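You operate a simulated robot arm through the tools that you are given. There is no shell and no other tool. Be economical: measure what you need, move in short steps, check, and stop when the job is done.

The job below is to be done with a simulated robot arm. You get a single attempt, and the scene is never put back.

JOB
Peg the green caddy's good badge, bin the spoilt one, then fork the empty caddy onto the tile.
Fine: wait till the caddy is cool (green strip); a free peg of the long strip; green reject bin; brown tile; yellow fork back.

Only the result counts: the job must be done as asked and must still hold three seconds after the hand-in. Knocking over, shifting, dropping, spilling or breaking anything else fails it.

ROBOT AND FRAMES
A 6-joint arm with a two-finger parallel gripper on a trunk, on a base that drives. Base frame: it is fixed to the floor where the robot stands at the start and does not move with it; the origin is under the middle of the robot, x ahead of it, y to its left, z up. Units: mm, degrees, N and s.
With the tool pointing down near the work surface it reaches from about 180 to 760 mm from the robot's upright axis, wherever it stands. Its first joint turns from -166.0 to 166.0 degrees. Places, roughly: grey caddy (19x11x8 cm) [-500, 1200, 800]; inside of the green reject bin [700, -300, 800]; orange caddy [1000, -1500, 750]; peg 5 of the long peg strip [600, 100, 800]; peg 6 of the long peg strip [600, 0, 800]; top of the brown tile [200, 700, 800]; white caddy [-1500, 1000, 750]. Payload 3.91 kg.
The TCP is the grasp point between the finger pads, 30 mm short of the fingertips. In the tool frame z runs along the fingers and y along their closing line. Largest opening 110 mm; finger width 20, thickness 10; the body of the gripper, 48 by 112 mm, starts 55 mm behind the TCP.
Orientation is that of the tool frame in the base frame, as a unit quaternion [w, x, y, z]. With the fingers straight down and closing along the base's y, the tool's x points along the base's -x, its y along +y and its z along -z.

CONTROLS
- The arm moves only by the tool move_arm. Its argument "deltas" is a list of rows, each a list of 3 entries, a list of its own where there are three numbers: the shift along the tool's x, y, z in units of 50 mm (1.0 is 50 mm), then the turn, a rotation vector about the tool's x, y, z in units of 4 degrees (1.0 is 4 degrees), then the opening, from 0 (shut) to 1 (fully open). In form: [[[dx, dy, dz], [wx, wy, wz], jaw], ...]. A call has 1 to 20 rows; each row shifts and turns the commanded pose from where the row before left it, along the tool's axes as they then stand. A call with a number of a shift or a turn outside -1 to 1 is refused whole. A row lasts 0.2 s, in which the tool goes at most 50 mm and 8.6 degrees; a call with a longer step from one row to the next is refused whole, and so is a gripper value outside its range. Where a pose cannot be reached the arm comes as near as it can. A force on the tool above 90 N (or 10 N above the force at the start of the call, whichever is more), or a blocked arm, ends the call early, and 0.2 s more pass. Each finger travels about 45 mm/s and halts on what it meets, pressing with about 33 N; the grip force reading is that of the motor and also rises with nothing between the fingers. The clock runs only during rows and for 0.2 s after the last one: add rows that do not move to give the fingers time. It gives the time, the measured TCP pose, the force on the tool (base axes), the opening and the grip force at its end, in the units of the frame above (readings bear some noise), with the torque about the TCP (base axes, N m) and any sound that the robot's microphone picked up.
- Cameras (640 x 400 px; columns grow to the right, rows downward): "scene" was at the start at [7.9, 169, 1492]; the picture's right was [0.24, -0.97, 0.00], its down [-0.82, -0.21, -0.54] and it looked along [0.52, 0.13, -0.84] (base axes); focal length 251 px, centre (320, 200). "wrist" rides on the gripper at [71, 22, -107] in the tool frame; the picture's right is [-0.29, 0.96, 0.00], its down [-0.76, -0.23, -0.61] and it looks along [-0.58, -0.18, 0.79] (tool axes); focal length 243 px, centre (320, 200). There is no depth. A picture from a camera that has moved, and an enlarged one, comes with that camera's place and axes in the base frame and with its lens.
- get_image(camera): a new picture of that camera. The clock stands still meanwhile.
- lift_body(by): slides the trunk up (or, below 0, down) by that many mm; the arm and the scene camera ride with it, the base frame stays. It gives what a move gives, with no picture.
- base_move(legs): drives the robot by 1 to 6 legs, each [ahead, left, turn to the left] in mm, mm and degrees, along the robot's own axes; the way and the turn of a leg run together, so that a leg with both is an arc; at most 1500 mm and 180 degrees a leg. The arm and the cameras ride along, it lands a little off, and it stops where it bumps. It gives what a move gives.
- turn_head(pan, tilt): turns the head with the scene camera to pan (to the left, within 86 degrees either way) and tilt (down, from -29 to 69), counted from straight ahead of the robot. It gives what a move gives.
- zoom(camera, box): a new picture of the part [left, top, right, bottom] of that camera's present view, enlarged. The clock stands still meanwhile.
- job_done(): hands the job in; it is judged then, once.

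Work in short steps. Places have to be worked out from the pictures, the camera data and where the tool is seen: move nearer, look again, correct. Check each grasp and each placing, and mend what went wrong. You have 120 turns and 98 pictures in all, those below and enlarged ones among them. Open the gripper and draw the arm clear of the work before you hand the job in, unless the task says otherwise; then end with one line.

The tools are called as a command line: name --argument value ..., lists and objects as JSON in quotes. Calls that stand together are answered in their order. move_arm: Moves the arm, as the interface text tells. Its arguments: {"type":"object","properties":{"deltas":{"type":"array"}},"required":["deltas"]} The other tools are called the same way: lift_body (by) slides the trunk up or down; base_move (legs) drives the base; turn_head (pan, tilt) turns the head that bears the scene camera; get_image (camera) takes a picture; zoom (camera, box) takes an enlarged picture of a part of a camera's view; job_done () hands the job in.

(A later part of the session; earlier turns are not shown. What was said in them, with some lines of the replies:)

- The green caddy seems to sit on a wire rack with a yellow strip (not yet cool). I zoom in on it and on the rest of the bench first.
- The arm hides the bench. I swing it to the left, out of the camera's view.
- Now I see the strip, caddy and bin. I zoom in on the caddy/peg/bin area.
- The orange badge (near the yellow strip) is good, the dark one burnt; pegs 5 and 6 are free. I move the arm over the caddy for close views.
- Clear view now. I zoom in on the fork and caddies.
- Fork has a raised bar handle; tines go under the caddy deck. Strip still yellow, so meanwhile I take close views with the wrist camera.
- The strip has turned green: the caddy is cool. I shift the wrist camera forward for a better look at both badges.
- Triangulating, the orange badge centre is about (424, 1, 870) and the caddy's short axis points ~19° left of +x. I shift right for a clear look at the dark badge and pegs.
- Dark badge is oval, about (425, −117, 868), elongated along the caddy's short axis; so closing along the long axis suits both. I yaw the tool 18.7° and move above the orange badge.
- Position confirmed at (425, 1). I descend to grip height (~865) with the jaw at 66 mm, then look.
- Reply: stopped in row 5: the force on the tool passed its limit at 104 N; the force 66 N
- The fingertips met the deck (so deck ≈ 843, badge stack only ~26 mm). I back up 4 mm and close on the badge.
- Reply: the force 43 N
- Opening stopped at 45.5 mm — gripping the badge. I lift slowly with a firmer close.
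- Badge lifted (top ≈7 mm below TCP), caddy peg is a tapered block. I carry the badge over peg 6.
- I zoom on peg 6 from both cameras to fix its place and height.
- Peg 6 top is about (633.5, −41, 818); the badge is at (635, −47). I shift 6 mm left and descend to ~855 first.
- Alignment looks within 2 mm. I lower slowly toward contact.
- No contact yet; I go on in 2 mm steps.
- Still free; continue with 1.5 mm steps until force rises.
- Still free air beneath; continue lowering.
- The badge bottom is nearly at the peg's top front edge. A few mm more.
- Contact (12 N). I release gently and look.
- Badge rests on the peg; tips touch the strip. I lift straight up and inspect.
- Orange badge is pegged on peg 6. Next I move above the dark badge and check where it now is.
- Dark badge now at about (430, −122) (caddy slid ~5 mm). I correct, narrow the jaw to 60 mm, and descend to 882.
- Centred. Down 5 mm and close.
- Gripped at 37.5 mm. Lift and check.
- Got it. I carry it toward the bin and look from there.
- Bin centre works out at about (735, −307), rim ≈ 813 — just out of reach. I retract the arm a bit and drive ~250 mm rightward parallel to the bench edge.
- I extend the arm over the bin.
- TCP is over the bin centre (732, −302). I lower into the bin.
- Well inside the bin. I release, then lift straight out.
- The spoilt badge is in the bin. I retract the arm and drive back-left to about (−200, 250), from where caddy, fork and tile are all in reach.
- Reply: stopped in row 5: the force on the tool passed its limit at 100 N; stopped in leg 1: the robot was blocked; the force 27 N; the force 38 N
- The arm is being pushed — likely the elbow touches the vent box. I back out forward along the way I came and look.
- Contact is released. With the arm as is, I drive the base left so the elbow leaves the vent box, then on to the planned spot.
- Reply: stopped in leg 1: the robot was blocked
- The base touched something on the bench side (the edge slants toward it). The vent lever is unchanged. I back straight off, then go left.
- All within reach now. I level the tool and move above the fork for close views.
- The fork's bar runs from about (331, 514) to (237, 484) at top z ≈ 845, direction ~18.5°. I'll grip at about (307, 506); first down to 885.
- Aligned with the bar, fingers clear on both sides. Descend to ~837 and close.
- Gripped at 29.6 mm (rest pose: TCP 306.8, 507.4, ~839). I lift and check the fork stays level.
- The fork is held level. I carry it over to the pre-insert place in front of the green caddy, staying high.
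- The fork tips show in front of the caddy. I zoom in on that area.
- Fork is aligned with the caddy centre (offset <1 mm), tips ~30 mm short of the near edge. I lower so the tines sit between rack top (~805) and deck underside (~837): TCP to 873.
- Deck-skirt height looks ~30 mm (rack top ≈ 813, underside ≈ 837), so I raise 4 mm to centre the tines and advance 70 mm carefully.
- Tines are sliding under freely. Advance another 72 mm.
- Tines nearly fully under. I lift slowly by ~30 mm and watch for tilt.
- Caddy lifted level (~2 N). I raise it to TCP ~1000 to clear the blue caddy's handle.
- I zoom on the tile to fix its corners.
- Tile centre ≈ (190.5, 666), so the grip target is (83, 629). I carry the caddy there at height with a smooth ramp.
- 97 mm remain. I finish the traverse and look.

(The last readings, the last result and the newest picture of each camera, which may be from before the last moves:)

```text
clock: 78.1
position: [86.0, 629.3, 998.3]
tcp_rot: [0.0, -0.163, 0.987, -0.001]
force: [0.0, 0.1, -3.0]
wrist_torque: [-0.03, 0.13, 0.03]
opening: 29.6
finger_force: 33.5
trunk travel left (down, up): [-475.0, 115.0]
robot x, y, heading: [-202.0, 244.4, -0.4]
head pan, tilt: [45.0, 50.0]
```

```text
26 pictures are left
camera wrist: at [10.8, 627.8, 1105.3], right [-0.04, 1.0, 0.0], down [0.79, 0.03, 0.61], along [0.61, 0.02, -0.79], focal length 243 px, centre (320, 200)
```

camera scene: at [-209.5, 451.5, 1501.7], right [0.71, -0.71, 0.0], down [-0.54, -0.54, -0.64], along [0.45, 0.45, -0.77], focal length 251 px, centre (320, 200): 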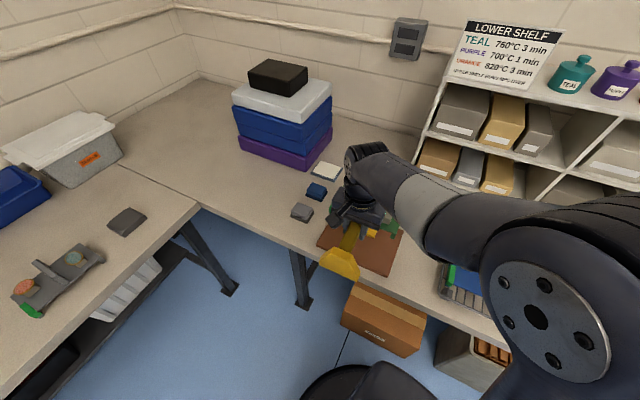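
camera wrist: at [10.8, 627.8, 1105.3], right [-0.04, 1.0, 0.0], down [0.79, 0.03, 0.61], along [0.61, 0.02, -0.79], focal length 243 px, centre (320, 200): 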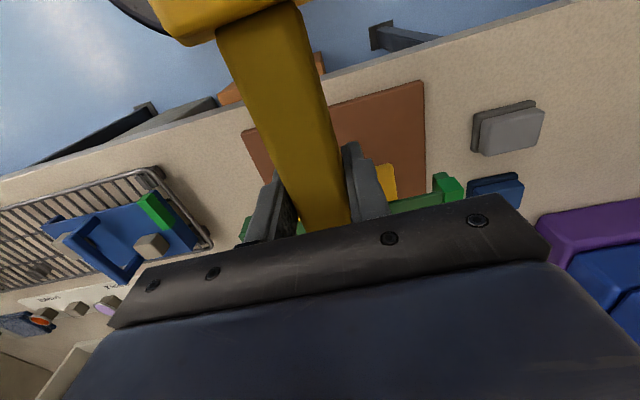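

The caddy hangs right over the tile; measurements agree. I lower to ~885, slowly.

move_arm --deltas '[[[0.05, 0, 0.2], [0, 0, 0], 0.05], [[0, 0, 0.35], [0, 0, 0], 0.05], [[0, 0, 0.35], [0, 0, 0], 0.05], [[0, 0, 0.35], [0, 0, 0], 0.05], [[0, 0, 0.35], [0, 0, 0], 0.05], [[0, 0, 0.35], [0, 0, 0], 0.05], [[0, 0, 0.25], [0, 0, 0], 0.05], [[0, 0, 0], [0, 0, 0], 0.05]]'

zoom --camera "scene" --box '[290, 170, 430, 290]'

```text
clock: 79.9
position: [82.2, 626.2, 887.3]
tcp_rot: [0.0, -0.163, 0.987, 0.0]
force: [-0.1, -0.6, -3.2]
wrist_torque: [-0.02, 0.17, -0.05]
opening: 29.6
finger_force: 32.8
trunk travel left (down, up): [-475.0, 115.0]
robot x, y, heading: [-203.9, 240.9, 0.1]
head pan, tilt: [45.0, 50.0]
```

```text
3.33 times, centred on (360, 230) of scene
camera zoom: at [-209.4, 451.6, 1501.7], right [0.71, -0.71, 0.0], down [-0.54, -0.54, -0.64], along [0.45, 0.45, -0.77], focal length 836 px, centre (187, 100)
```

zoom: 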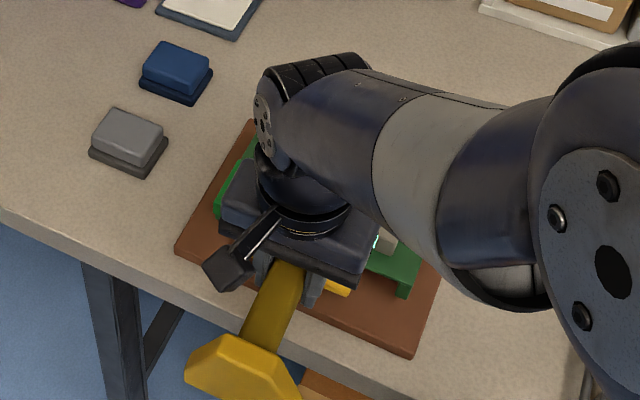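

Caddy is above the tile. I lower in small steps, watching when the load (≈−3.3 N vs −1.3 unloaded) comes off.

move_arm --deltas '[[[0, 0, 0.1], [0, 0, 0], 0.05], [[0, 0, 0.1], [0, 0, 0], 0.05], [[0, 0, 0.08], [0, 0, 0], 0.05], [[0, 0, 0], [0, 0, 0], 0.05]]'

move_arm --deltas '[[[0, 0, 0.06], [0, 0, 0], 0.05], [[0, 0, 0.06], [0, 0, 0], 0.05], [[0, 0, 0], [0, 0, 0], 0.05], [[0, 0, 0], [0, 0, 0], 0.05]]'

```text
clock: 80.9
position: [81.1, 626.6, 875.3]
tcp_rot: [0.001, -0.165, 0.986, -0.001]
force: [-1.8, -0.3, -2.3]
wrist_torque: [-0.05, 0.14, 0.02]
opening: 29.6
finger_force: 32.6
trunk travel left (down, up): [-475.0, 115.0]
robot x, y, heading: [-203.8, 244.5, -0.1]
head pan, tilt: [45.0, 50.0]
```

```text
clock: 81.9
position: [82.3, 626.5, 869.9]
tcp_rot: [0.0, -0.165, 0.986, -0.001]
force: [-1.2, -0.6, -1.6]
wrist_torque: [-0.01, 0.0, 0.0]
opening: 29.7
finger_force: 32.7
trunk travel left (down, up): [-475.0, 115.0]
robot x, y, heading: [-200.8, 244.5, -0.0]
head pan, tilt: [45.0, 50.0]
```

Load is off at 870 (torque gone). I lower 8 mm more to free the tines and check.

move_arm --deltas '[[[0, 0, 0.08], [0, 0, 0], 0.05], [[0, 0, 0.08], [0, 0, 0], 0.05], [[0, 0, 0], [0, 0, 0], 0.05]]'

get_image --camera "wrist"

```text
clock: 82.7
position: [82.2, 626.6, 860.9]
tcp_rot: [0.001, -0.164, 0.986, -0.001]
force: [-1.2, -0.9, -1.9]
wrist_torque: [0.0, -0.02, 0.02]
opening: 29.5
finger_force: 32.9
trunk travel left (down, up): [-475.0, 115.0]
robot x, y, heading: [-205.5, 245.8, 0.0]
head pan, tilt: [45.0, 50.0]
```

```text
24 pictures are left
camera wrist: at [6.9, 625.5, 967.9], right [-0.04, 1.0, 0.0], down [0.79, 0.03, 0.61], along [0.61, 0.02, -0.79], focal length 243 px, centre (320, 200)
```

wrist: 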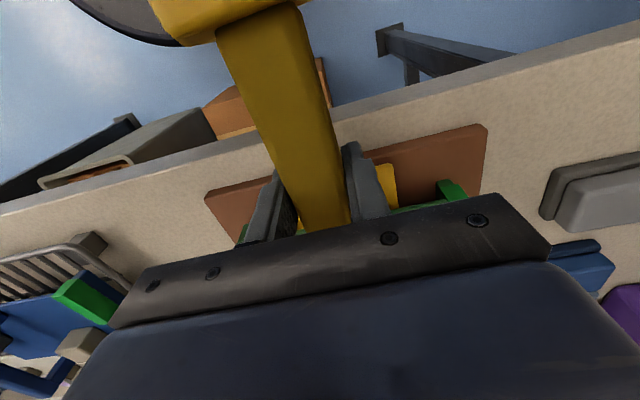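

I withdraw the fork straight back in small steps.

move_arm --deltas '[[[0.2, 0, 0], [0, 0, 0], 0.05], [[0.3, 0, 0], [0, 0, 0], 0.05], [[0, 0, 0], [0, 0, 0], 0.05]]'

get_image --camera "wrist"

```text
clock: 83.5
position: [56.3, 616.9, 861.2]
tcp_rot: [0.0, -0.165, 0.986, -0.002]
force: [0.9, 0.4, -1.8]
wrist_torque: [-0.01, 0.0, 0.01]
opening: 29.4
finger_force: 33.3
trunk travel left (down, up): [-475.0, 115.0]
robot x, y, heading: [-206.3, 243.8, -0.0]
head pan, tilt: [45.0, 50.0]
```

```text
23 pictures are left
camera wrist: at [-17.8, 616.0, 967.8], right [-0.04, 1.0, 0.0], down [0.79, 0.03, 0.61], along [0.61, 0.02, -0.79], focal length 243 px, centre (320, 200)
```

wrist: 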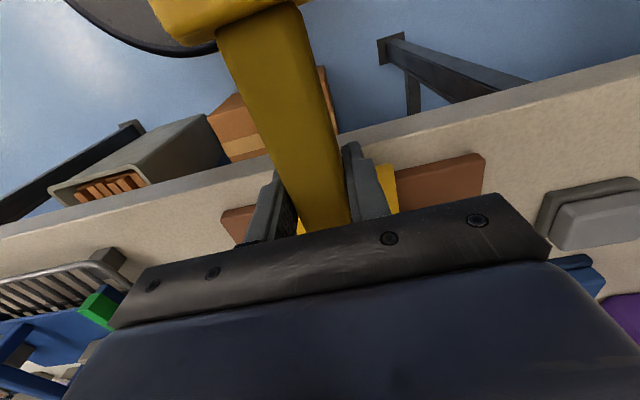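

The caddy stayed; the fork slides out freely. I pull back another 105 mm and then look.

move_arm --deltas '[[[0.3, 0, 0], [0, 0, 0], 0.05], [[0.4, 0, 0], [0, 0, 0], 0.05], [[0.4, 0, 0], [0, 0, 0], 0.05], [[0.4, 0, 0], [0, 0, 0], 0.05], [[0.4, 0, 0], [0, 0, 0], 0.05], [[0.2, 0, 0], [0, 0, 0], 0.05], [[0, 0, 0], [0, 0, 0], 0.05]]'

get_image --camera "scene"

```text
clock: 85.1
position: [-41.7, 585.0, 861.0]
tcp_rot: [0.0, -0.164, 0.986, -0.002]
force: [-0.1, 0.1, -0.7]
wrist_torque: [0.02, -0.02, 0.02]
opening: 29.7
finger_force: 32.5
trunk travel left (down, up): [-475.0, 115.0]
robot x, y, heading: [-207.4, 243.7, -0.2]
head pan, tilt: [45.0, 50.0]
```

```text
22 pictures are left
camera scene: at [-209.7, 451.4, 1501.7], right [0.71, -0.71, 0.0], down [-0.54, -0.54, -0.64], along [0.45, 0.45, -0.77], focal length 251 px, centre (320, 200)
```

scene: 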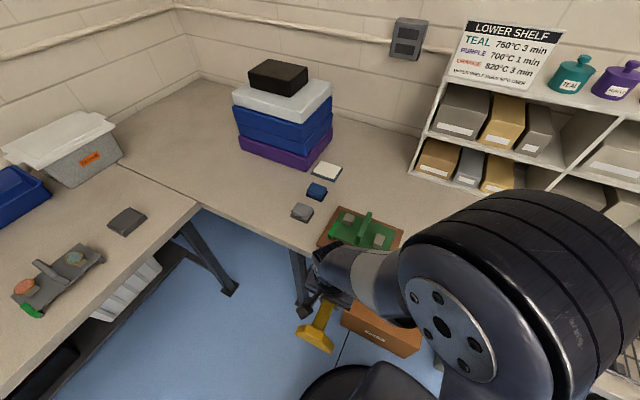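

zoom --camera "scene" --box '[280, 190, 420, 310]'

```text
3.33 times, centred on (350, 250) of scene
camera zoom: at [-209.7, 451.4, 1501.7], right [0.71, -0.71, 0.0], down [-0.54, -0.54, -0.64], along [0.45, 0.45, -0.77], focal length 836 px, centre (220, 33)
```

zoom: 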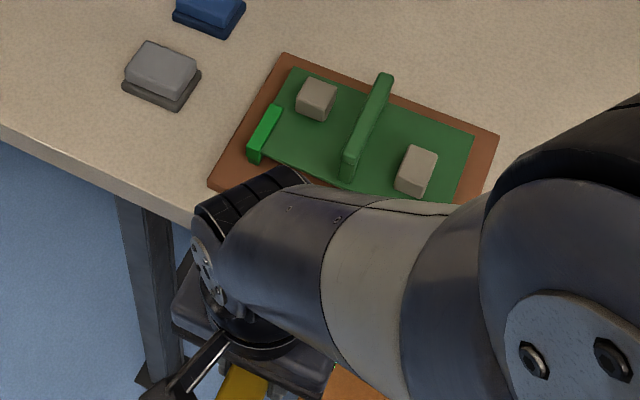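

Caddy sits well on the tile. I clear 15 mm more, lift the fork high and move it above its original place (306.8, 507.4).

move_arm --deltas '[[[0.3, 0, 0], [0, 0, 0], 0.05], [[0, 0, -0.6], [0, 0, 0], 0.05], [[0, 0, -0.9], [0, 0, 0], 0.05], [[0, 0, -0.9], [0, 0, 0], 0.05], [[-0.799, -0.467, 0], [0, 0, 0], 0.05], [[-0.799, -0.467, 0], [0, 0, 0], 0.05], [[-0.799, -0.467, 0], [0, 0, 0], 0.05], [[-0.799, -0.467, 0], [0, 0, 0], 0.05], [[-0.799, -0.467, 0], [0, 0, 0], 0.05], [[-0.799, -0.467, 0], [0, 0, 0], 0.05], [[-0.799, -0.467, 0], [0, 0, 0], 0.05], [[-0.799, -0.467, 0], [0, 0, 0], 0.05], [[0, 0, 0], [0, 0, 0], 0.05]]'

turn_head --pan 10 --tilt 50

get_image --camera "scene"

```text
clock: 87.9
position: [304.0, 505.6, 980.5]
tcp_rot: [0.0, -0.164, 0.987, -0.001]
force: [0.8, 0.3, -1.3]
wrist_torque: [-0.02, -0.02, 0.0]
opening: 29.4
finger_force: 32.8
trunk travel left (down, up): [-475.0, 115.0]
robot x, y, heading: [-209.0, 242.9, -0.2]
head pan, tilt: [45.0, 50.0]
```

```text
clock: 88.9
position: [302.9, 505.5, 980.9]
tcp_rot: [0.0, -0.164, 0.986, -0.001]
force: [-0.6, 0.4, -1.3]
wrist_torque: [0.01, -0.02, -0.03]
opening: 29.5
finger_force: 33.0
trunk travel left (down, up): [-475.0, 115.0]
robot x, y, heading: [-201.4, 246.7, -0.1]
head pan, tilt: [10.0, 50.0]
```

```text
20 pictures are left
camera scene: at [-188.1, 410.4, 1501.7], right [0.17, -0.98, 0.0], down [-0.75, -0.13, -0.64], along [0.63, 0.11, -0.77], focal length 251 px, centre (320, 200)
```

scene: 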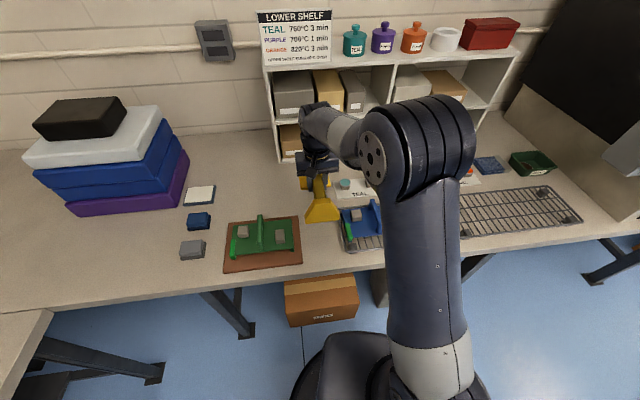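

Fork is back above its place. I descend to ~850 with a small correction.

move_arm --deltas '[[[-0.05, 0.018, 0.6], [0, 0, 0], 0.05], [[0, 0, 0.7], [0, 0, 0], 0.05], [[0, 0, 0.7], [0, 0, 0], 0.05], [[0, 0, 0.5], [0, 0, 0], 0.05], [[0, 0, 0.1], [0, 0, 0], 0.05], [[0, 0, 0], [0, 0, 0], 0.05]]'

get_image --camera "wrist"

```text
clock: 90.3
position: [308.9, 506.6, 849.6]
tcp_rot: [0.001, -0.165, 0.986, -0.001]
force: [-1.0, 0.1, -1.4]
wrist_torque: [-0.02, 0.0, 0.0]
opening: 29.5
finger_force: 32.7
trunk travel left (down, up): [-475.0, 115.0]
robot x, y, heading: [-204.7, 242.7, -0.1]
head pan, tilt: [10.0, 50.0]
```

```text
19 pictures are left
camera wrist: at [234.8, 504.7, 956.8], right [-0.04, 1.0, 0.0], down [0.79, 0.03, 0.61], along [0.61, 0.02, -0.79], focal length 243 px, centre (320, 200)
```

wrist: 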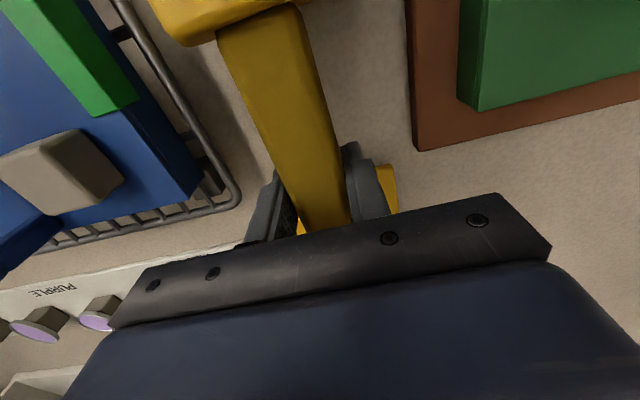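

View matches the pick-up view. Lower in small steps to contact (~839).

move_arm --deltas '[[[0.02, 0, 0.08], [0, 0, 0], 0.05], [[0, 0, 0.05], [0, 0, 0], 0.05], [[0, 0, 0.05], [0, 0, 0], 0.05], [[0, 0, 0], [0, 0, 0], 0.05], [[0, 0, 0], [0, 0, 0], 0.05]]'

```text
clock: 91.5
position: [307.5, 506.3, 840.6]
tcp_rot: [0.0, -0.163, 0.987, -0.001]
force: [-0.7, -0.7, -0.9]
wrist_torque: [-0.01, -0.03, -0.01]
opening: 29.5
finger_force: 33.0
trunk travel left (down, up): [-475.0, 115.0]
robot x, y, heading: [-205.5, 242.4, -0.0]
head pan, tilt: [10.0, 50.0]
```

move_arm --deltas '[[[0, 0, 0.03], [0, 0, 0], 0.05], [[0, 0, 0.03], [0, 0, 0], 0.05], [[0, 0, 0], [0, 0, 0], 0.05]]'

```text
clock: 92.3
position: [309.9, 507.2, 838.8]
tcp_rot: [0.0, -0.164, 0.986, -0.001]
force: [-1.4, -1.2, 5.8]
wrist_torque: [0.58, -1.18, -0.17]
opening: 30.0
finger_force: 32.9
trunk travel left (down, up): [-475.0, 115.0]
robot x, y, heading: [-206.4, 242.2, -0.1]
head pan, tilt: [10.0, 50.0]
```

Bench contact. I open the jaw and lift off straight.

move_arm --deltas '[[[0, 0, 0], [0, 0, 0], 0.4], [[0, 0, 0], [0, 0, 0], 0.6], [[0, 0, 0], [0, 0, 0], 0.6], [[0, 0, -0.3], [0, 0, 0], 0.6], [[0, 0, -0.7], [0, 0, 0], 0.6], [[0, 0, -0.9], [0, 0, 0], 0.6], [[0, 0, -0.9], [0, 0, 0], 0.6], [[0, 0, 0], [0, 0, 0], 0.6]]'

get_image --camera "wrist"

get_image --camera "scene"

```text
clock: 94.1
position: [308.4, 508.0, 977.9]
tcp_rot: [0.0, -0.164, 0.986, -0.001]
force: [0.2, 0.2, 0.8]
wrist_torque: [0.01, 0.01, 0.01]
opening: 65.8
finger_force: 0.1
trunk travel left (down, up): [-475.0, 115.0]
robot x, y, heading: [-200.7, 244.0, -0.3]
head pan, tilt: [10.0, 50.0]
```

```text
18 pictures are left
camera wrist: at [234.4, 506.1, 1085.1], right [-0.04, 1.0, 0.0], down [0.79, 0.03, 0.61], along [0.61, 0.02, -0.79], focal length 243 px, centre (320, 200)
```

wrist: 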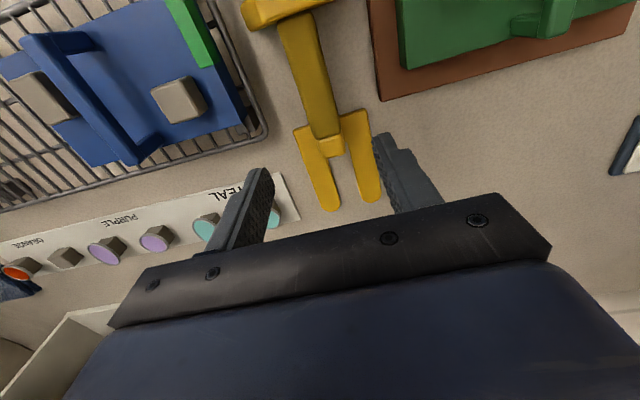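

```text
17 pictures are left
camera scene: at [-188.5, 410.1, 1501.7], right [0.17, -0.98, 0.0], down [-0.75, -0.13, -0.64], along [0.63, 0.11, -0.77], focal length 251 px, centre (320, 200)
```

scene: 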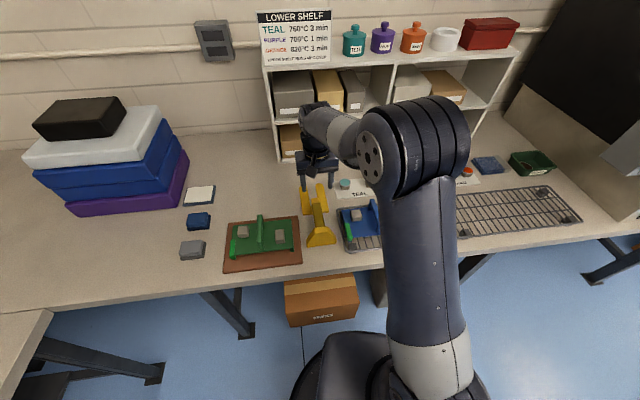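

Everything is in place. I draw the arm back and up, then make a final check of peg and bin.

move_arm --deltas '[[[0.5, 0, -0.6], [0, 0, 0], 0.6], [[0.8, 0, -0.4], [0, 0, 0], 0.6], [[0.8, 0, -0.4], [0, 0, 0], 0.6], [[0.8, 0, 0], [0, 0, 0], 0.6], [[0, 0, 0], [0, 0, 0], 0.6]]'

turn_head --pan -12 --tilt 40

get_image --camera "scene"

```text
clock: 95.3
position: [170.4, 464.4, 1045.3]
tcp_rot: [0.0, -0.164, 0.986, 0.0]
force: [-0.8, -0.7, -0.1]
wrist_torque: [0.0, 0.03, -0.02]
opening: 65.9
finger_force: 0.2
trunk travel left (down, up): [-475.0, 115.0]
robot x, y, heading: [-204.9, 246.1, 0.1]
head pan, tilt: [10.0, 50.0]
```

```text
clock: 96.2
position: [171.5, 464.5, 1046.4]
tcp_rot: [0.001, -0.164, 0.986, 0.0]
force: [0.3, 0.2, -1.0]
wrist_torque: [-0.03, -0.02, 0.02]
opening: 65.9
finger_force: 0.1
trunk travel left (down, up): [-475.0, 115.0]
robot x, y, heading: [-207.2, 243.9, 0.3]
head pan, tilt: [-12.0, 40.0]
```

```text
16 pictures are left
camera scene: at [-181.0, 379.3, 1515.9], right [-0.21, -0.98, 0.0], down [-0.63, 0.13, -0.77], along [0.75, -0.16, -0.64], focal length 251 px, centre (320, 200)
```

scene: 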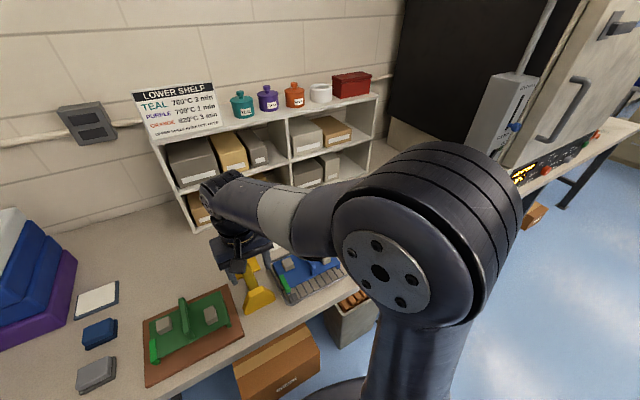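

Good badge pegged, spoilt badge binned, caddy on the tile, fork back in place, arm clear with the jaw open (the latest pictures, some from just before the arm's last move, confirm it). I hand in.

job_done

```text
The job is handed in.
```

I handed the job in with every step done. The good orange badge is on peg 6 of the long strip and the spoilt one is in the green reject bin. The empty green caddy is on the brown tile and the yellow fork is back in its place. On the way, the arm was blocked near the oven's vent box and the base bumped something by the bench; I saw nothing moved, though I didn't check under the bench closely.
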